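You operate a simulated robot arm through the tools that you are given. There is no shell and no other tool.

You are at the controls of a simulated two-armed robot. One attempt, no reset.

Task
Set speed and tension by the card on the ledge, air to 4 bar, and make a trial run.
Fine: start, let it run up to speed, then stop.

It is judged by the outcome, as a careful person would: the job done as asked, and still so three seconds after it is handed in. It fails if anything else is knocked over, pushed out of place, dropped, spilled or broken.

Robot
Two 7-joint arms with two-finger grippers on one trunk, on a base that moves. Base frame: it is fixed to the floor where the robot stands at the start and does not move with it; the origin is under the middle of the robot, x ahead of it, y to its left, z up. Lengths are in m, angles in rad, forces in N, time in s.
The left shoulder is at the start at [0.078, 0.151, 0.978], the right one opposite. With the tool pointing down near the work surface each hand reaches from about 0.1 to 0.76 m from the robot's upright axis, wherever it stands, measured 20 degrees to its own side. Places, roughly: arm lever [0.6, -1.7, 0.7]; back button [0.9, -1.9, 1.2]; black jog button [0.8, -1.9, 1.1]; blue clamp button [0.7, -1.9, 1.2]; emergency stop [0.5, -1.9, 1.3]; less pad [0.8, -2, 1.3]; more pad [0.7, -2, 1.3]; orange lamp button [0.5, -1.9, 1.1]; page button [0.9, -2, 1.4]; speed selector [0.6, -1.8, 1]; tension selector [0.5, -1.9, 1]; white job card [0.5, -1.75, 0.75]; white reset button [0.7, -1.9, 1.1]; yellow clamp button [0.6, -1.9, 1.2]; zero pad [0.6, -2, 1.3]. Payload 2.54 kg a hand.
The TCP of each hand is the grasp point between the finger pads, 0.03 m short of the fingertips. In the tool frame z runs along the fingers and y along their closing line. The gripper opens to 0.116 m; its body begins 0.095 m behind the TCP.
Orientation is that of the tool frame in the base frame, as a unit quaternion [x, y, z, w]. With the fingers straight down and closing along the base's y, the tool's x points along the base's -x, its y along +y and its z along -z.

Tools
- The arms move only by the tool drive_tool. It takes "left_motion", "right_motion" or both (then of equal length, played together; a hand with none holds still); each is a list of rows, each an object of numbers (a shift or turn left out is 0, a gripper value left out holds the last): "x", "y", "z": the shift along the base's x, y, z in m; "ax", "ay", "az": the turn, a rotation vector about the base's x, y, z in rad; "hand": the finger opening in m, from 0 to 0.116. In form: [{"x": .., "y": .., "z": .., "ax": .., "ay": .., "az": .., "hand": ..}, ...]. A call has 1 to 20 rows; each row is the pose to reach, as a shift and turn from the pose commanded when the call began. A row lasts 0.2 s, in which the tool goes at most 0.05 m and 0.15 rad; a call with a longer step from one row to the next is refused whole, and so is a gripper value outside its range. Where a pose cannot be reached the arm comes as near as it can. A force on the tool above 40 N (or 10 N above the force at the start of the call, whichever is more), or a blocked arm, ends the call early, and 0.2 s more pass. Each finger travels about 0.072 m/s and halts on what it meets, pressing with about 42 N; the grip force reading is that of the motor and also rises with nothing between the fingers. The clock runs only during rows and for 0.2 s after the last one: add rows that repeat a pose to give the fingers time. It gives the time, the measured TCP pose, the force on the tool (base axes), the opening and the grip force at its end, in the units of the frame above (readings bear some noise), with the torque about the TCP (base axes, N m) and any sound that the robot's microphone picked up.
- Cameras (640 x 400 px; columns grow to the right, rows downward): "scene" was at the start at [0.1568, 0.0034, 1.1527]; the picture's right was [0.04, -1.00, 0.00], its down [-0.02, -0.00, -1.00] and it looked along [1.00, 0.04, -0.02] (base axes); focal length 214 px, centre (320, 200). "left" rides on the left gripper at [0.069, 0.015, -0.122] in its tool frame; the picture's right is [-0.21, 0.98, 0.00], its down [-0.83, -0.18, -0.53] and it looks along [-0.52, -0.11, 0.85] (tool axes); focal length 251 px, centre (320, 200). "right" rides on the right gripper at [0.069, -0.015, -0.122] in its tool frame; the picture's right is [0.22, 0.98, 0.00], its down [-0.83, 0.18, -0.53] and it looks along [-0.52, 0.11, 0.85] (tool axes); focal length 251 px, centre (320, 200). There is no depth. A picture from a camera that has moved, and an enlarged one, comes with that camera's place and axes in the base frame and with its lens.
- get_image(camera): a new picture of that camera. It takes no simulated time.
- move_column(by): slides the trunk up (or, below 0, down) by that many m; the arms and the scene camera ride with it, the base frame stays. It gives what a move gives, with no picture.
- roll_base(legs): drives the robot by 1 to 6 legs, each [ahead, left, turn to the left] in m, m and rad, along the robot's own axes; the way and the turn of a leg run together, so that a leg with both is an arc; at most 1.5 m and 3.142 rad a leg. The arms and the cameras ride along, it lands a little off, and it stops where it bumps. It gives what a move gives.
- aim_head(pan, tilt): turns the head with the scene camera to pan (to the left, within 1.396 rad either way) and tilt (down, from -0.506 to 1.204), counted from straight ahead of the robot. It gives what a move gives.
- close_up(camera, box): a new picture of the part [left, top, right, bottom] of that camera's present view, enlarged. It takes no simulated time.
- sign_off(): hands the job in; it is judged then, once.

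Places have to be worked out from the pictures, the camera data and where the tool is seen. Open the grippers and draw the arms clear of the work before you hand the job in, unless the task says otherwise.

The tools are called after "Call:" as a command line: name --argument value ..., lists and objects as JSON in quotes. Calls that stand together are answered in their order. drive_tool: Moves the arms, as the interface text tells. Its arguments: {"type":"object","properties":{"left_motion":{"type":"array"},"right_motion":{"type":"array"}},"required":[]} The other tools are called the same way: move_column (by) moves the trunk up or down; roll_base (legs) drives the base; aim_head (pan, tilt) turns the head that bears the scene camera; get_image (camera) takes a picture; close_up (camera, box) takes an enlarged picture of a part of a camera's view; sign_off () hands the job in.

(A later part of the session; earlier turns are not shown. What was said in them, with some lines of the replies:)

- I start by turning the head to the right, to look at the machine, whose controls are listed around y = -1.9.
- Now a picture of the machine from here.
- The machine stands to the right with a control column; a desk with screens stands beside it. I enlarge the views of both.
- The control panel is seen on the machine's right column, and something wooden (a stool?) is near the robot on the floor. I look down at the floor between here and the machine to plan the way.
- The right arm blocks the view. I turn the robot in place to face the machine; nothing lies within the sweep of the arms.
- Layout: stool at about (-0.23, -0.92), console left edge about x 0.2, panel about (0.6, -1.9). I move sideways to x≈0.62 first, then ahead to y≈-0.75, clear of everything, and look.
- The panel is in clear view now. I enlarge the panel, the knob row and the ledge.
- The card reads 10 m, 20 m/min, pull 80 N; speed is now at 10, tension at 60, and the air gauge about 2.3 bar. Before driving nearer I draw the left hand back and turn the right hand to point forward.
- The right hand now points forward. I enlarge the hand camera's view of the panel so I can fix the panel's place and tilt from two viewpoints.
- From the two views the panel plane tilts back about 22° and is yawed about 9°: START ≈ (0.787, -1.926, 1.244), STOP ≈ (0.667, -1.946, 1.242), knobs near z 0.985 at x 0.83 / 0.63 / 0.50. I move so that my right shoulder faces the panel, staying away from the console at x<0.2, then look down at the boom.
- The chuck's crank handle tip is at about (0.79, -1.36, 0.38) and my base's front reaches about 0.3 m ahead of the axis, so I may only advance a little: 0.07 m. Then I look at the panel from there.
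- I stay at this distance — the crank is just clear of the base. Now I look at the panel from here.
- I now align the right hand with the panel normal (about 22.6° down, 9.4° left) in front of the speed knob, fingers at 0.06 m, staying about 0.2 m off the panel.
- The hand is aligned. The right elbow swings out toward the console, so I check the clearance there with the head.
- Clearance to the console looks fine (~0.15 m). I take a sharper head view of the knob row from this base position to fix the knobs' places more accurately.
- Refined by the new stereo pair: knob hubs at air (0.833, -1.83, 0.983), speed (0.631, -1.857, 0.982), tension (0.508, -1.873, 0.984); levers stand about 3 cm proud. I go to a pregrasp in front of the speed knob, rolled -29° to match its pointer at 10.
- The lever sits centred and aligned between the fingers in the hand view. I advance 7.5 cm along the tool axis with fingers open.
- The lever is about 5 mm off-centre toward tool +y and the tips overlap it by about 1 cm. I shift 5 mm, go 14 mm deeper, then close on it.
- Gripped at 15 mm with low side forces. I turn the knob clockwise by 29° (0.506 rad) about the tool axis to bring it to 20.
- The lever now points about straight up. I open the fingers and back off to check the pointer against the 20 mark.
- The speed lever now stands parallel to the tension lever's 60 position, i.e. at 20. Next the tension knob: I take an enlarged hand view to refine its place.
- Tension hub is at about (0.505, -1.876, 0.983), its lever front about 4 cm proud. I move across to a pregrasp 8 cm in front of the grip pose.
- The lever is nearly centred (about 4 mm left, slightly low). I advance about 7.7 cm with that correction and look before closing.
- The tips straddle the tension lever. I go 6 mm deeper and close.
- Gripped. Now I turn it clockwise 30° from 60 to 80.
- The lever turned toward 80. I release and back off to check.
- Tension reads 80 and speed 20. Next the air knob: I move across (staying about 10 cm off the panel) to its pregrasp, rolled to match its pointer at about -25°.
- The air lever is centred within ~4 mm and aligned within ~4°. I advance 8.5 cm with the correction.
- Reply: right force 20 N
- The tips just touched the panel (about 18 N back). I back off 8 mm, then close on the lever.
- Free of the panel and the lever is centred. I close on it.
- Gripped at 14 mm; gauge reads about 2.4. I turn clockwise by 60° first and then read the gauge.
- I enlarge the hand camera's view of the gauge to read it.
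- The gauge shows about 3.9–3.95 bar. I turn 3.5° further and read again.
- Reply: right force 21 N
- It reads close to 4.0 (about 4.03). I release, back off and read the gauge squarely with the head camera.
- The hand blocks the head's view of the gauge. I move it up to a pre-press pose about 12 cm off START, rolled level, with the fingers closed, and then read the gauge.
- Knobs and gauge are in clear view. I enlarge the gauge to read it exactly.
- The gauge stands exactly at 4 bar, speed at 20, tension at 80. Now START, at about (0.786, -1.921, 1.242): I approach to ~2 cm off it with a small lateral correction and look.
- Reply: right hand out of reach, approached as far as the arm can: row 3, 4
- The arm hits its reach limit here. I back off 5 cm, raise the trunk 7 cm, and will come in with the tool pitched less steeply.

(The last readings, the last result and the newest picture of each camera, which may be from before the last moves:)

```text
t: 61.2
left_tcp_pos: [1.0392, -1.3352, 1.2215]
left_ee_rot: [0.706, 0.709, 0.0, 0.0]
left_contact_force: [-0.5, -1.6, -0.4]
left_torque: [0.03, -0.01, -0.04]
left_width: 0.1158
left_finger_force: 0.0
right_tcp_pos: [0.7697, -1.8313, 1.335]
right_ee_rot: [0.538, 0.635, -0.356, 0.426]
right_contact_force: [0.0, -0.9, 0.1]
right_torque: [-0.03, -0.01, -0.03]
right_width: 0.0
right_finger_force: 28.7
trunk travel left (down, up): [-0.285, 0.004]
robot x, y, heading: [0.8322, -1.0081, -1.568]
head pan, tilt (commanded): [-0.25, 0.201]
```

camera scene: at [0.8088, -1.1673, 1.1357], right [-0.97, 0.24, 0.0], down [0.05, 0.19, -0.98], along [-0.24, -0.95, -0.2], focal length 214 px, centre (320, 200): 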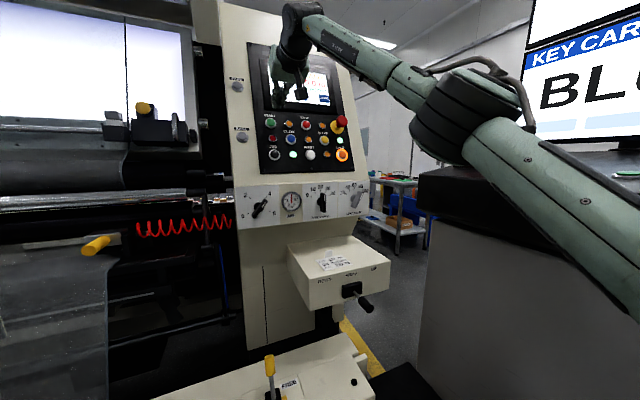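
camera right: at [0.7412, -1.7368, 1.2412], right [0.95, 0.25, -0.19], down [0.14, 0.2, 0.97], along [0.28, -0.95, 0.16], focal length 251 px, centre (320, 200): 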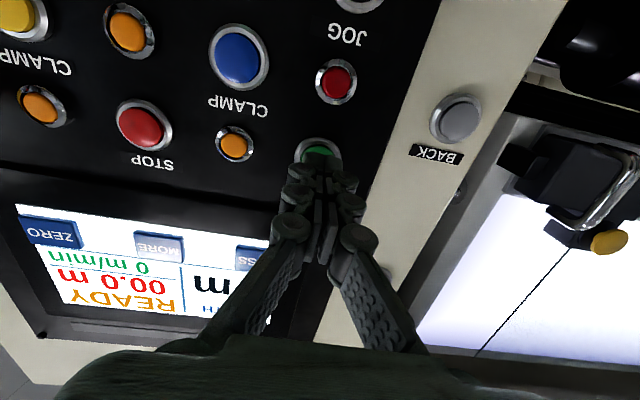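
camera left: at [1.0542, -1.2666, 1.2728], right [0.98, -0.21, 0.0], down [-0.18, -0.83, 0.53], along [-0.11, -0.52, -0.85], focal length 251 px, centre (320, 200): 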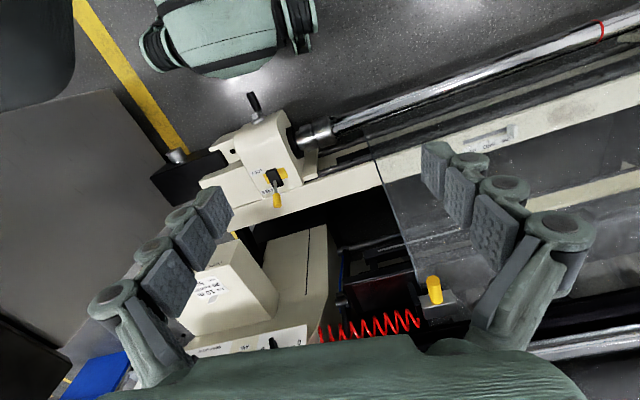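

Trunk is up. Now I move to the pre-press pose in front of START with the pitch reduced by 15°.

Call:
drive_tool --right_motion '[{"x": 0.0022, "y": -0.005, "z": -0.0231, "ax": -0.0641, "ay": -0.0111, "az": -0.0003}, {"x": 0.0045, "y": -0.0125, "z": -0.0462, "ax": -0.1282, "ay": -0.0221, "az": -0.0007}, {"x": 0.0067, "y": -0.0247, "z": -0.0694, "ax": -0.1923, "ay": -0.0332, "az": -0.001}, {"x": 0.0089, "y": -0.037, "z": -0.0925, "ax": -0.2564, "ay": -0.0442, "az": -0.0013}, {"x": 0.0089, "y": -0.037, "z": -0.0925, "ax": -0.2564, "ay": -0.0442, "az": -0.0013}]'

Call:
get_image --camera "right"

Call:
get_image --camera "scene"

```text
t: 62.4
left_tcp_pos: [1.04, -1.3353, 1.2209]
left_ee_rot: [0.705, 0.709, 0.0, -0.001]
left_contact_force: [1.1, 0.1, 0.3]
left_torque: [0.01, -0.06, -0.01]
left_width: 0.1159
left_finger_force: 0.0
right_tcp_pos: [0.7774, -1.8671, 1.2415]
right_ee_rot: [0.486, 0.575, -0.421, 0.506]
right_contact_force: [0.4, -0.1, 0.5]
right_torque: [-0.03, 0.0, -0.04]
right_width: 0.0001
right_finger_force: 28.5
trunk travel left (down, up): [-0.285, 0.004]
robot x, y, heading: [0.8317, -1.0098, -1.562]
head pan, tilt (commanded): [-0.25, 0.201]
```

```text
taken
camera right: at [0.7425, -1.7417, 1.19], right [0.96, 0.2, -0.21], down [0.1, 0.44, 0.89], along [0.26, -0.88, 0.41], focal length 251 px, centre (320, 200)
```

right: 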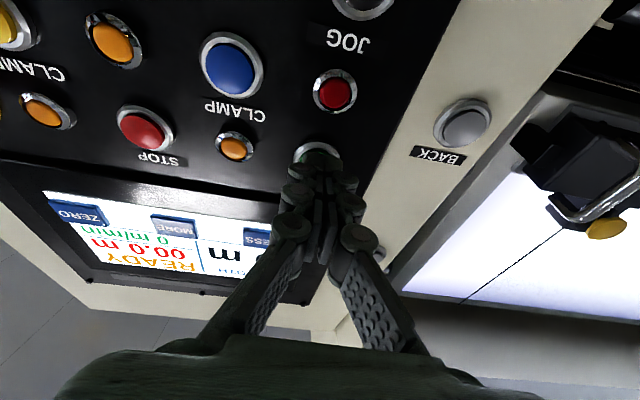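

```text
taken
camera scene: at [0.8092, -1.1669, 1.2058], right [-0.97, 0.24, 0.0], down [0.05, 0.19, -0.98], along [-0.24, -0.95, -0.2], focal length 214 px, centre (320, 200)
```

scene: 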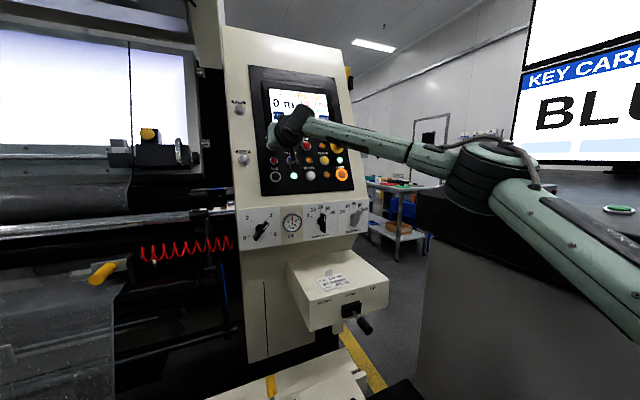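

I enlarge to check the aim on START.

Call:
close_up --camera "right" --box '[260, 110, 388, 190]'

Call:
close_up --camera "scene" --box '[230, 70, 358, 190]'

```text
5.00 times, centred on (324, 150) of right
camera zoom: at [0.7425, -1.7417, 1.19], right [0.96, 0.2, -0.21], down [0.1, 0.44, 0.89], along [0.26, -0.88, 0.41], focal length 1257 px, centre (300, 450)
```

zoom: 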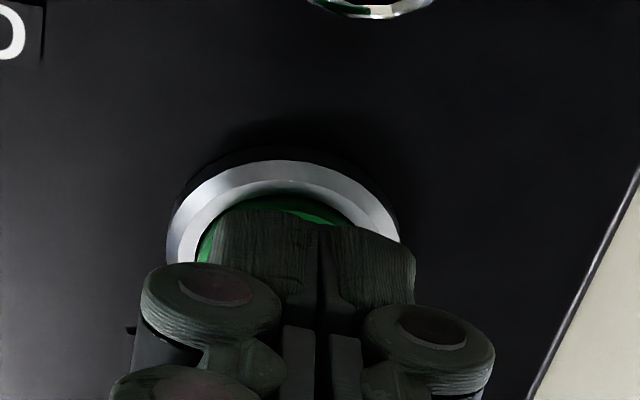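

```text
3.33 times, centred on (294, 130) of scene
camera zoom: at [0.8092, -1.1669, 1.2058], right [-0.97, 0.24, 0.0], down [0.05, 0.19, -0.98], along [-0.24, -0.95, -0.2], focal length 715 px, centre (407, 433)
```

zoom: 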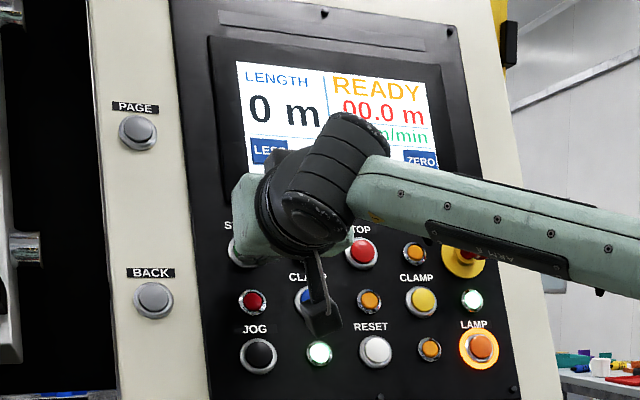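

The ring's apparent size puts START about 7 cm past the TCP, with the aim some 9 mm low. I raise 9 mm, shift 2 mm right, and advance gently, stopping near contact.

Call:
drive_tool --right_motion '[{"x": -0.0018, "y": -0.0016, "z": 0.0089}, {"x": 0.0016, "y": -0.0211, "z": 0.0062}, {"x": 0.0034, "y": -0.0309, "z": 0.0049}, {"x": 0.0044, "y": -0.0367, "z": 0.0041}, {"x": 0.0044, "y": -0.0367, "z": 0.0041}]'

Call:
close_up --camera "right" --box '[260, 110, 388, 190]'

Call:
close_up --camera "scene" --box '[230, 70, 358, 190]'

```text
t: 63.6
left_tcp_pos: [1.0385, -1.3308, 1.2224]
left_ee_rot: [0.705, 0.709, -0.002, 0.002]
left_contact_force: [0.1, 0.5, 0.1]
left_torque: [0.01, 0.01, 0.04]
left_width: 0.1163
left_finger_force: 0.1
right_tcp_pos: [0.7825, -1.901, 1.252]
right_ee_rot: [0.485, 0.573, -0.423, 0.507]
right_contact_force: [-4.9, 26.8, 2.0]
right_torque: [0.37, 0.03, -0.03]
right_width: 0.0061
right_finger_force: 28.5
trunk travel left (down, up): [-0.285, 0.004]
robot x, y, heading: [0.8348, -1.0123, -1.567]
head pan, tilt (commanded): [-0.25, 0.201]
heard: click
```

```text
5.00 times, centred on (324, 150) of right
camera zoom: at [0.7467, -1.7743, 1.1998], right [0.96, 0.19, -0.21], down [0.1, 0.45, 0.89], along [0.26, -0.87, 0.41], focal length 1257 px, centre (300, 450)
```

zoom: 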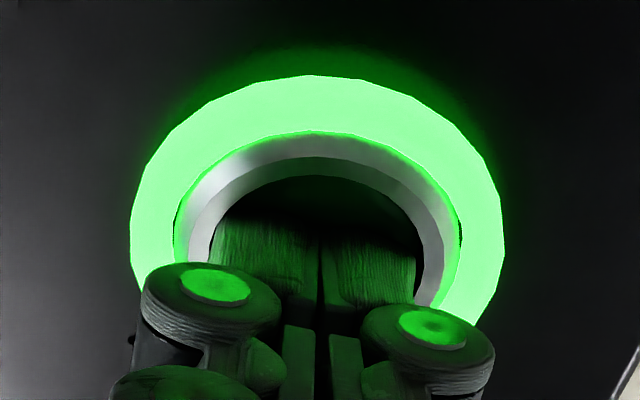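

```text
3.33 times, centred on (294, 130) of scene
camera zoom: at [0.8082, -1.1629, 1.2064], right [-0.97, 0.24, 0.0], down [0.05, 0.19, -0.98], along [-0.24, -0.95, -0.2], focal length 715 px, centre (407, 433)
```

zoom: 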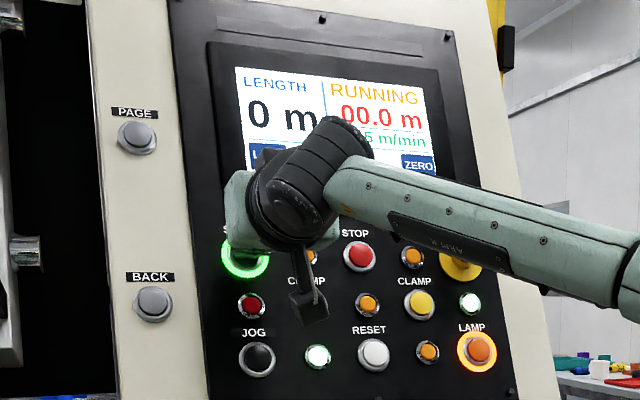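

It started: the display shows RUNNING and the speed is rising. I pull straight back off START and move across to a pose about 3.5 cm in front of STOP.

Call:
drive_tool --right_motion '[{"x": -0.0043, "y": 0.0244, "z": 0.0033}, {"x": -0.0086, "y": 0.0488, "z": 0.0067}, {"x": -0.048, "y": 0.042, "z": 0.006}, {"x": -0.088, "y": 0.03, "z": 0.0055}, {"x": -0.1275, "y": 0.014, "z": 0.0047}, {"x": -0.1275, "y": 0.014, "z": 0.0047}]'

Call:
close_up --camera "right" --box '[240, 90, 400, 190]'

Call:
close_up --camera "scene" --box '[230, 70, 358, 190]'

Call:
get_image --camera "right"

```text
t: 65.0
left_tcp_pos: [1.0408, -1.3353, 1.2214]
left_ee_rot: [0.705, 0.709, 0.0, 0.0]
left_contact_force: [0.9, -0.3, -0.5]
left_torque: [-0.01, 0.02, -0.04]
left_width: 0.116
left_finger_force: 0.0
right_tcp_pos: [0.6569, -1.8897, 1.252]
right_ee_rot: [0.487, 0.575, -0.422, 0.505]
right_contact_force: [-0.1, 0.2, 0.4]
right_torque: [0.01, -0.01, -0.01]
right_width: 0.0
right_finger_force: 29.1
trunk travel left (down, up): [-0.285, 0.004]
robot x, y, heading: [0.8331, -1.0106, -1.564]
head pan, tilt (commanded): [-0.25, 0.201]
```

```text
4.00 times, centred on (320, 140) of right
camera zoom: at [0.6199, -1.7639, 1.2002], right [0.96, 0.2, -0.21], down [0.1, 0.44, 0.89], along [0.27, -0.88, 0.4], focal length 1006 px, centre (320, 440)
```

zoom: 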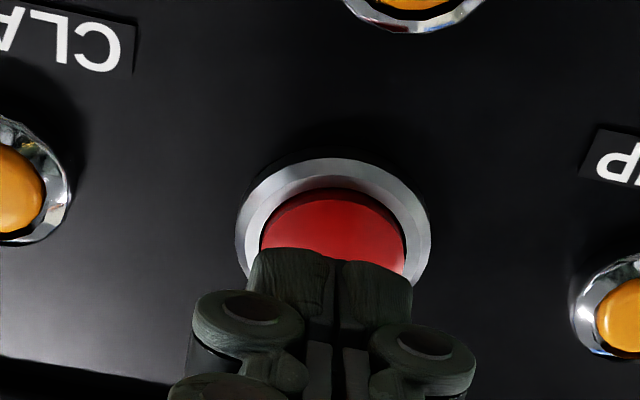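

```text
3.33 times, centred on (294, 130) of scene
camera zoom: at [0.8094, -1.167, 1.2058], right [-0.97, 0.24, 0.0], down [0.05, 0.19, -0.98], along [-0.24, -0.95, -0.2], focal length 715 px, centre (407, 433)
```

zoom: 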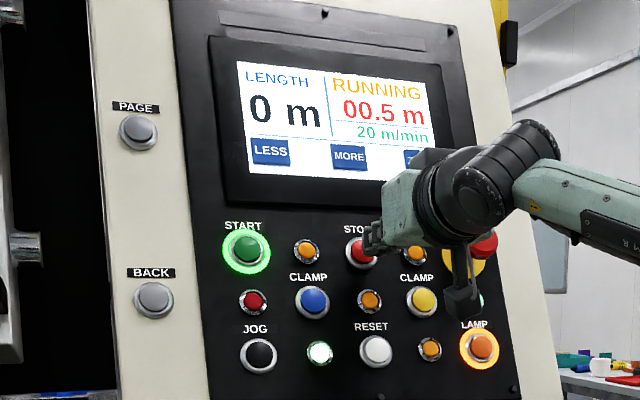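

```text
taken
camera right: at [0.6199, -1.7639, 1.2002], right [0.96, 0.2, -0.21], down [0.1, 0.44, 0.89], along [0.27, -0.88, 0.4], focal length 251 px, centre (320, 200)
```

right: 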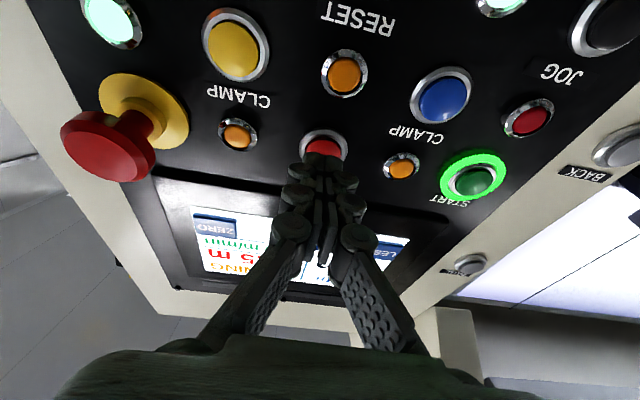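

At t=65 s the display shows RUNNING, 20 m/min. I hold a moment to confirm the speed is steady at 20.

Call:
drive_tool --right_motion '[{}, {}, {}, {}]'

Call:
close_up --camera "scene" --box '[270, 80, 370, 150]'

```text
t: 66.0
left_tcp_pos: [1.0406, -1.3362, 1.2215]
left_ee_rot: [0.706, 0.709, 0.0, -0.001]
left_contact_force: [0.4, 0.5, -0.2]
left_torque: [0.04, -0.04, -0.02]
left_width: 0.1159
left_finger_force: 0.1
right_tcp_pos: [0.6559, -1.8905, 1.2519]
right_ee_rot: [0.488, 0.574, -0.423, 0.504]
right_contact_force: [0.6, -0.4, 0.7]
right_torque: [0.0, 0.0, 0.03]
right_width: 0.0001
right_finger_force: 28.6
trunk travel left (down, up): [-0.285, 0.004]
robot x, y, heading: [0.833, -1.0099, -1.57]
head pan, tilt (commanded): [-0.25, 0.201]
```

```text
5.71 times, centred on (320, 115) of scene
camera zoom: at [0.8091, -1.1672, 1.2057], right [-0.97, 0.24, 0.0], down [0.05, 0.19, -0.98], along [-0.24, -0.95, -0.2], focal length 1226 px, centre (320, 686)
```

zoom: 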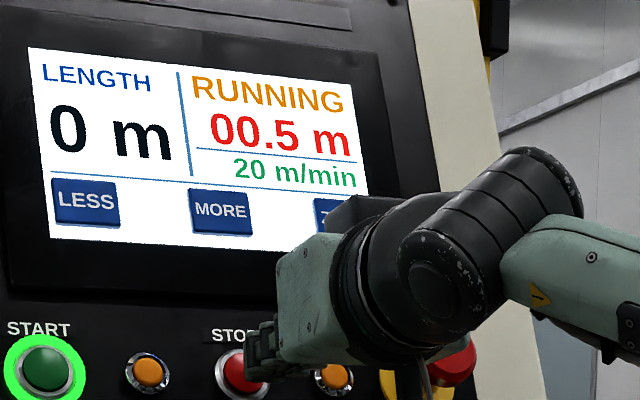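

Steady at 20 m/min. Now I press STOP: a small correction, then a gentle advance of about 3.8 cm.

Call:
drive_tool --right_motion '[{"x": 0.005, "y": -0.0112, "z": -0.0046}, {"x": 0.0067, "y": -0.021, "z": -0.0059}, {"x": 0.0081, "y": -0.0288, "z": -0.007}, {"x": 0.0088, "y": -0.0327, "z": -0.0075}, {"x": 0.0094, "y": -0.0361, "z": -0.008}]'

Call:
close_up --camera "right" --box '[240, 90, 400, 190]'

Call:
close_up --camera "scene" --box '[230, 70, 358, 190]'

```text
t: 67.1
left_tcp_pos: [1.0383, -1.3314, 1.222]
left_ee_rot: [0.706, 0.708, -0.002, 0.002]
left_contact_force: [0.1, -0.9, -0.4]
left_torque: [0.04, 0.0, 0.01]
left_width: 0.1161
left_finger_force: 0.1
right_tcp_pos: [0.6634, -1.916, 1.2509]
right_ee_rot: [0.486, 0.572, -0.424, 0.507]
right_contact_force: [-3.4, 28.2, 2.1]
right_torque: [0.32, 0.02, 0.04]
right_width: 0.0061
right_finger_force: 28.8
trunk travel left (down, up): [-0.285, 0.004]
robot x, y, heading: [0.8317, -1.0092, -1.567]
head pan, tilt (commanded): [-0.25, 0.201]
heard: click
stopped in row 5 (right hand): the force on the tool passed its limit at 42 N (the readings are from after the stop); the commanded pose is now the measured one
```

```text
4.00 times, centred on (320, 140) of right
camera zoom: at [0.6274, -1.7915, 1.1986], right [0.96, 0.19, -0.2], down [0.1, 0.45, 0.89], along [0.26, -0.87, 0.41], focal length 1006 px, centre (320, 440)
```

zoom: 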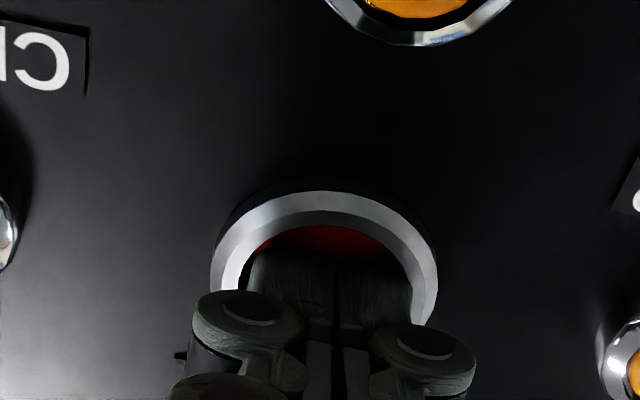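

```text
3.33 times, centred on (294, 130) of scene
camera zoom: at [0.8083, -1.1623, 1.2064], right [-0.97, 0.24, 0.0], down [0.05, 0.19, -0.98], along [-0.24, -0.95, -0.2], focal length 715 px, centre (407, 433)
```

zoom: 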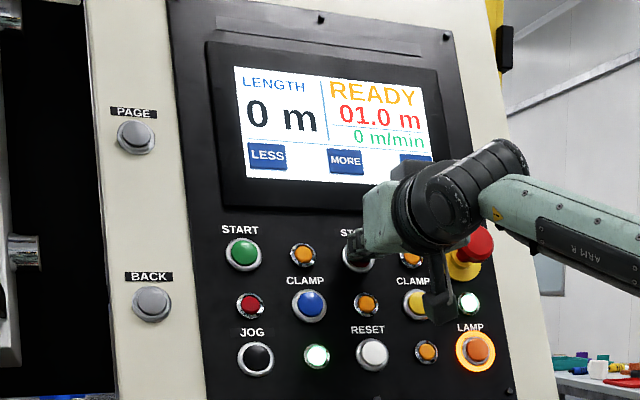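

The STOP click was heard and the display shows READY, 0 m/min, 01.0 m. I draw the hand straight back, well clear, and open the gripper.

Call:
drive_tool --right_motion '[{"x": -0.0052, "y": 0.0293, "z": 0.004}, {"x": -0.0104, "y": 0.0586, "z": 0.008}, {"x": -0.0155, "y": 0.0878, "z": 0.012}, {"x": -0.0155, "y": 0.128, "z": 0.012}, {"x": -0.0155, "y": 0.168, "z": 0.012}, {"x": -0.0155, "y": 0.208, "z": 0.012, "hand": 0.04}, {"x": -0.0155, "y": 0.248, "z": 0.012, "hand": 0.08}, {"x": -0.0155, "y": 0.288, "z": 0.012, "hand": 0.116}, {"x": -0.0155, "y": 0.32, "z": 0.012, "hand": 0.116}, {"x": -0.0155, "y": 0.32, "z": 0.012, "hand": 0.116}, {"x": -0.0155, "y": 0.32, "z": 0.012, "hand": 0.116}]'

Call:
get_image --camera "scene"

```text
t: 69.5
left_tcp_pos: [1.0409, -1.3349, 1.2213]
left_ee_rot: [0.706, 0.708, 0.0, 0.001]
left_contact_force: [0.0, 0.1, -0.2]
left_torque: [0.0, -0.01, 0.01]
left_width: 0.1159
left_finger_force: 0.0
right_tcp_pos: [0.6494, -1.6036, 1.2581]
right_ee_rot: [0.487, 0.574, -0.421, 0.506]
right_contact_force: [-0.7, -0.1, 0.4]
right_torque: [0.0, 0.0, 0.01]
right_width: 0.1159
right_finger_force: 0.2
trunk travel left (down, up): [-0.285, 0.004]
robot x, y, heading: [0.8288, -1.0065, -1.567]
head pan, tilt (commanded): [-0.25, 0.201]
```

```text
taken
camera scene: at [0.8088, -1.1666, 1.2057], right [-0.97, 0.24, 0.0], down [0.05, 0.19, -0.98], along [-0.24, -0.95, -0.2], focal length 214 px, centre (320, 200)
```

scene: 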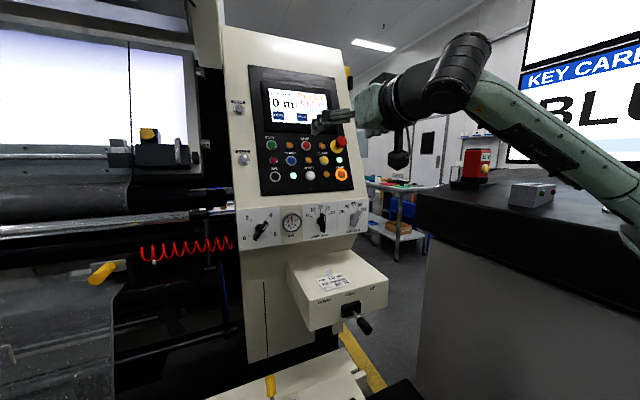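

The hand is clear. I check the display, the knobs and gauge, and the console top next to my elbow.

Call:
close_up --camera "scene" --box '[225, 60, 385, 160]'

Call:
close_up --camera "scene" --box '[230, 190, 374, 280]'

Call:
close_up --camera "right" --box '[200, 0, 520, 200]'

Call:
close_up --camera "scene" --box '[400, 130, 640, 280]'

```text
4.00 times, centred on (305, 110) of scene
camera zoom: at [0.8088, -1.1666, 1.2057], right [-0.97, 0.24, 0.0], down [0.05, 0.19, -0.98], along [-0.24, -0.95, -0.2], focal length 858 px, centre (380, 560)
```

zoom: 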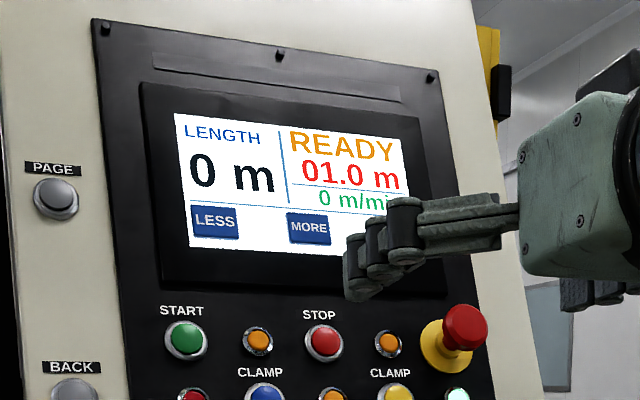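

```text
4.44 times, centred on (302, 235) of scene
camera zoom: at [0.8088, -1.1666, 1.2057], right [-0.97, 0.24, 0.0], down [0.05, 0.19, -0.98], along [-0.24, -0.95, -0.2], focal length 953 px, centre (400, 44)
```

zoom: 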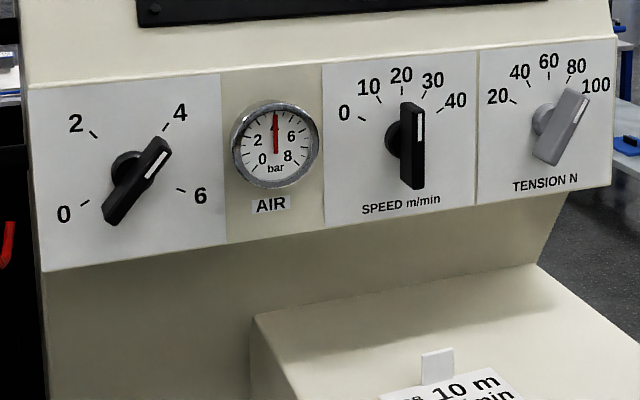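

```text
2.00 times, centred on (360, 100) of right
camera zoom: at [0.6139, -1.4772, 1.2063], right [0.96, 0.19, -0.2], down [0.1, 0.44, 0.89], along [0.26, -0.88, 0.4], focal length 503 px, centre (240, 400)
```

zoom: 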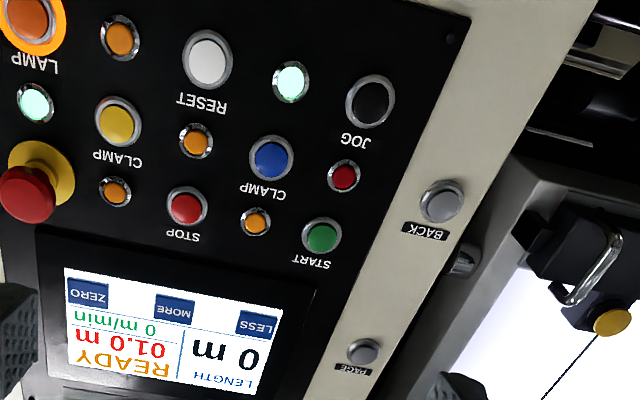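

```text
2.67 times, centred on (520, 205) of scene
camera zoom: at [0.8088, -1.1666, 1.2057], right [-0.97, 0.24, 0.0], down [0.05, 0.19, -0.98], along [-0.24, -0.95, -0.2], focal length 572 px, centre (-213, 187)
```

zoom: 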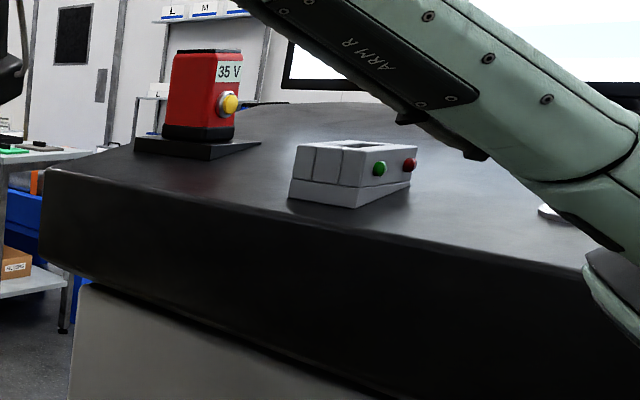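

All settings read right: air 4 bar, speed 20, tension 80; the display shows READY at 0 m/min and nothing on the console has moved. I back the base straight away from the machine so both arms are well clear.

Call:
roll_base --legs '[[-0.25, 0, 0]]'

Call:
aim_head --pan -0.25 --tilt 0.45

Call:
get_image --camera "scene"

Call:
close_up --camera "scene" --box '[230, 30, 390, 180]'

```text
t: 71.3
left_tcp_pos: [1.0386, -1.0884, 1.2209]
left_ee_rot: [0.705, 0.709, 0.0, 0.001]
left_contact_force: [0.4, 0.2, -0.1]
left_torque: [-0.02, 0.01, 0.01]
left_width: 0.116
left_finger_force: 0.1
right_tcp_pos: [0.6487, -1.3581, 1.258]
right_ee_rot: [0.487, 0.574, -0.422, 0.506]
right_contact_force: [-0.2, -0.2, 0.8]
right_torque: [0.06, -0.02, -0.02]
right_width: 0.1161
right_finger_force: 0.0
trunk travel left (down, up): [-0.285, 0.004]
robot x, y, heading: [0.8325, -0.7607, -1.567]
head pan, tilt (commanded): [-0.25, 0.201]
```

```text
t: 72.1
left_tcp_pos: [1.039, -1.087, 1.22]
left_ee_rot: [0.705, 0.71, 0.0, 0.001]
left_contact_force: [-0.5, -0.5, -0.3]
left_torque: [-0.03, -0.02, 0.02]
left_width: 0.1163
left_finger_force: 0.0
right_tcp_pos: [0.6504, -1.3584, 1.2587]
right_ee_rot: [0.487, 0.575, -0.421, 0.505]
right_contact_force: [0.9, 0.3, 0.3]
right_torque: [-0.01, 0.02, 0.0]
right_width: 0.1159
right_finger_force: 0.0
trunk travel left (down, up): [-0.285, 0.004]
robot x, y, heading: [0.8284, -0.7605, -1.564]
head pan, tilt (commanded): [-0.25, 0.45]
```

```text
taken
camera scene: at [0.8083, -0.9189, 1.1825], right [-0.97, 0.24, 0.0], down [0.11, 0.42, -0.9], along [-0.22, -0.87, -0.43], focal length 214 px, centre (320, 200)
```

scene: 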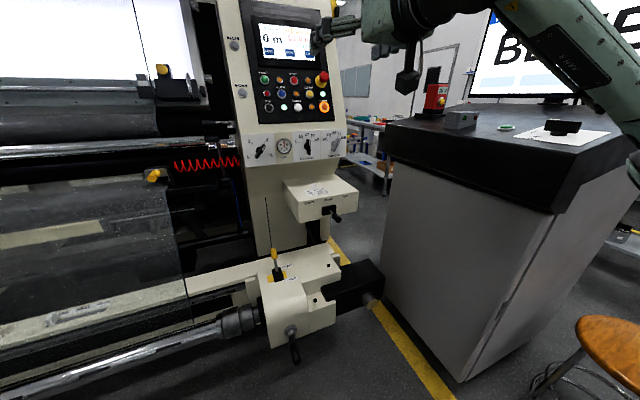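

```text
2.67 times, centred on (310, 105) of scene
camera zoom: at [0.8083, -0.9189, 1.1825], right [-0.97, 0.24, 0.0], down [0.11, 0.42, -0.9], along [-0.22, -0.87, -0.43], focal length 572 px, centre (347, 453)
```

zoom: 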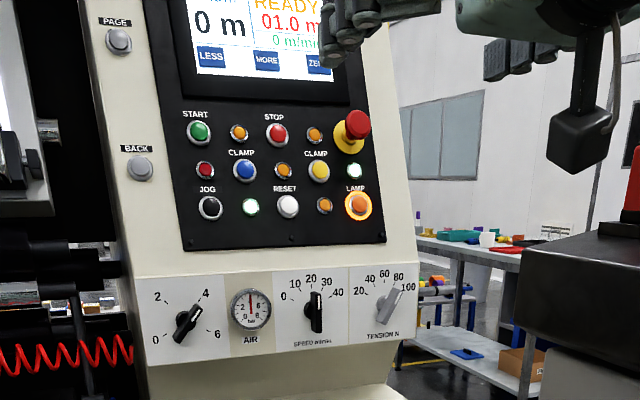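

Everything is as asked: air 4 bar, speed 20 m/min, tension 80 N, trial run done and stopped (READY, 0 m/min). The card, crank, console and stool are undisturbed, and both grippers are open and clear. I hand the job in.

Call:
sign_off

```text
The job is handed in.
```

The machine is set by the card, and I made the trial run and stopped it. The job is handed in.

- **Settings:** speed is at 20 m/min, tension at 80 N, and the air gauge reads 4 bar.
- **Trial run:** I pressed START, and the display showed RUNNING and came up to a steady 20 m/min. I then pressed STOP, and it now reads READY at 0 m/min.
- **Left as it was:** the run left the metre counter at 01.0 m, and I didn't zero it. I also left the LENGTH setting at 0 m. The card says 10 m, but you asked only for speed and tension from it.

The fingertips touched the panel lightly once beside the air knob, at about 18 N. The last pictures show nothing knocked over or out of place. Both grippers are open, and the robot has backed away from the machine.
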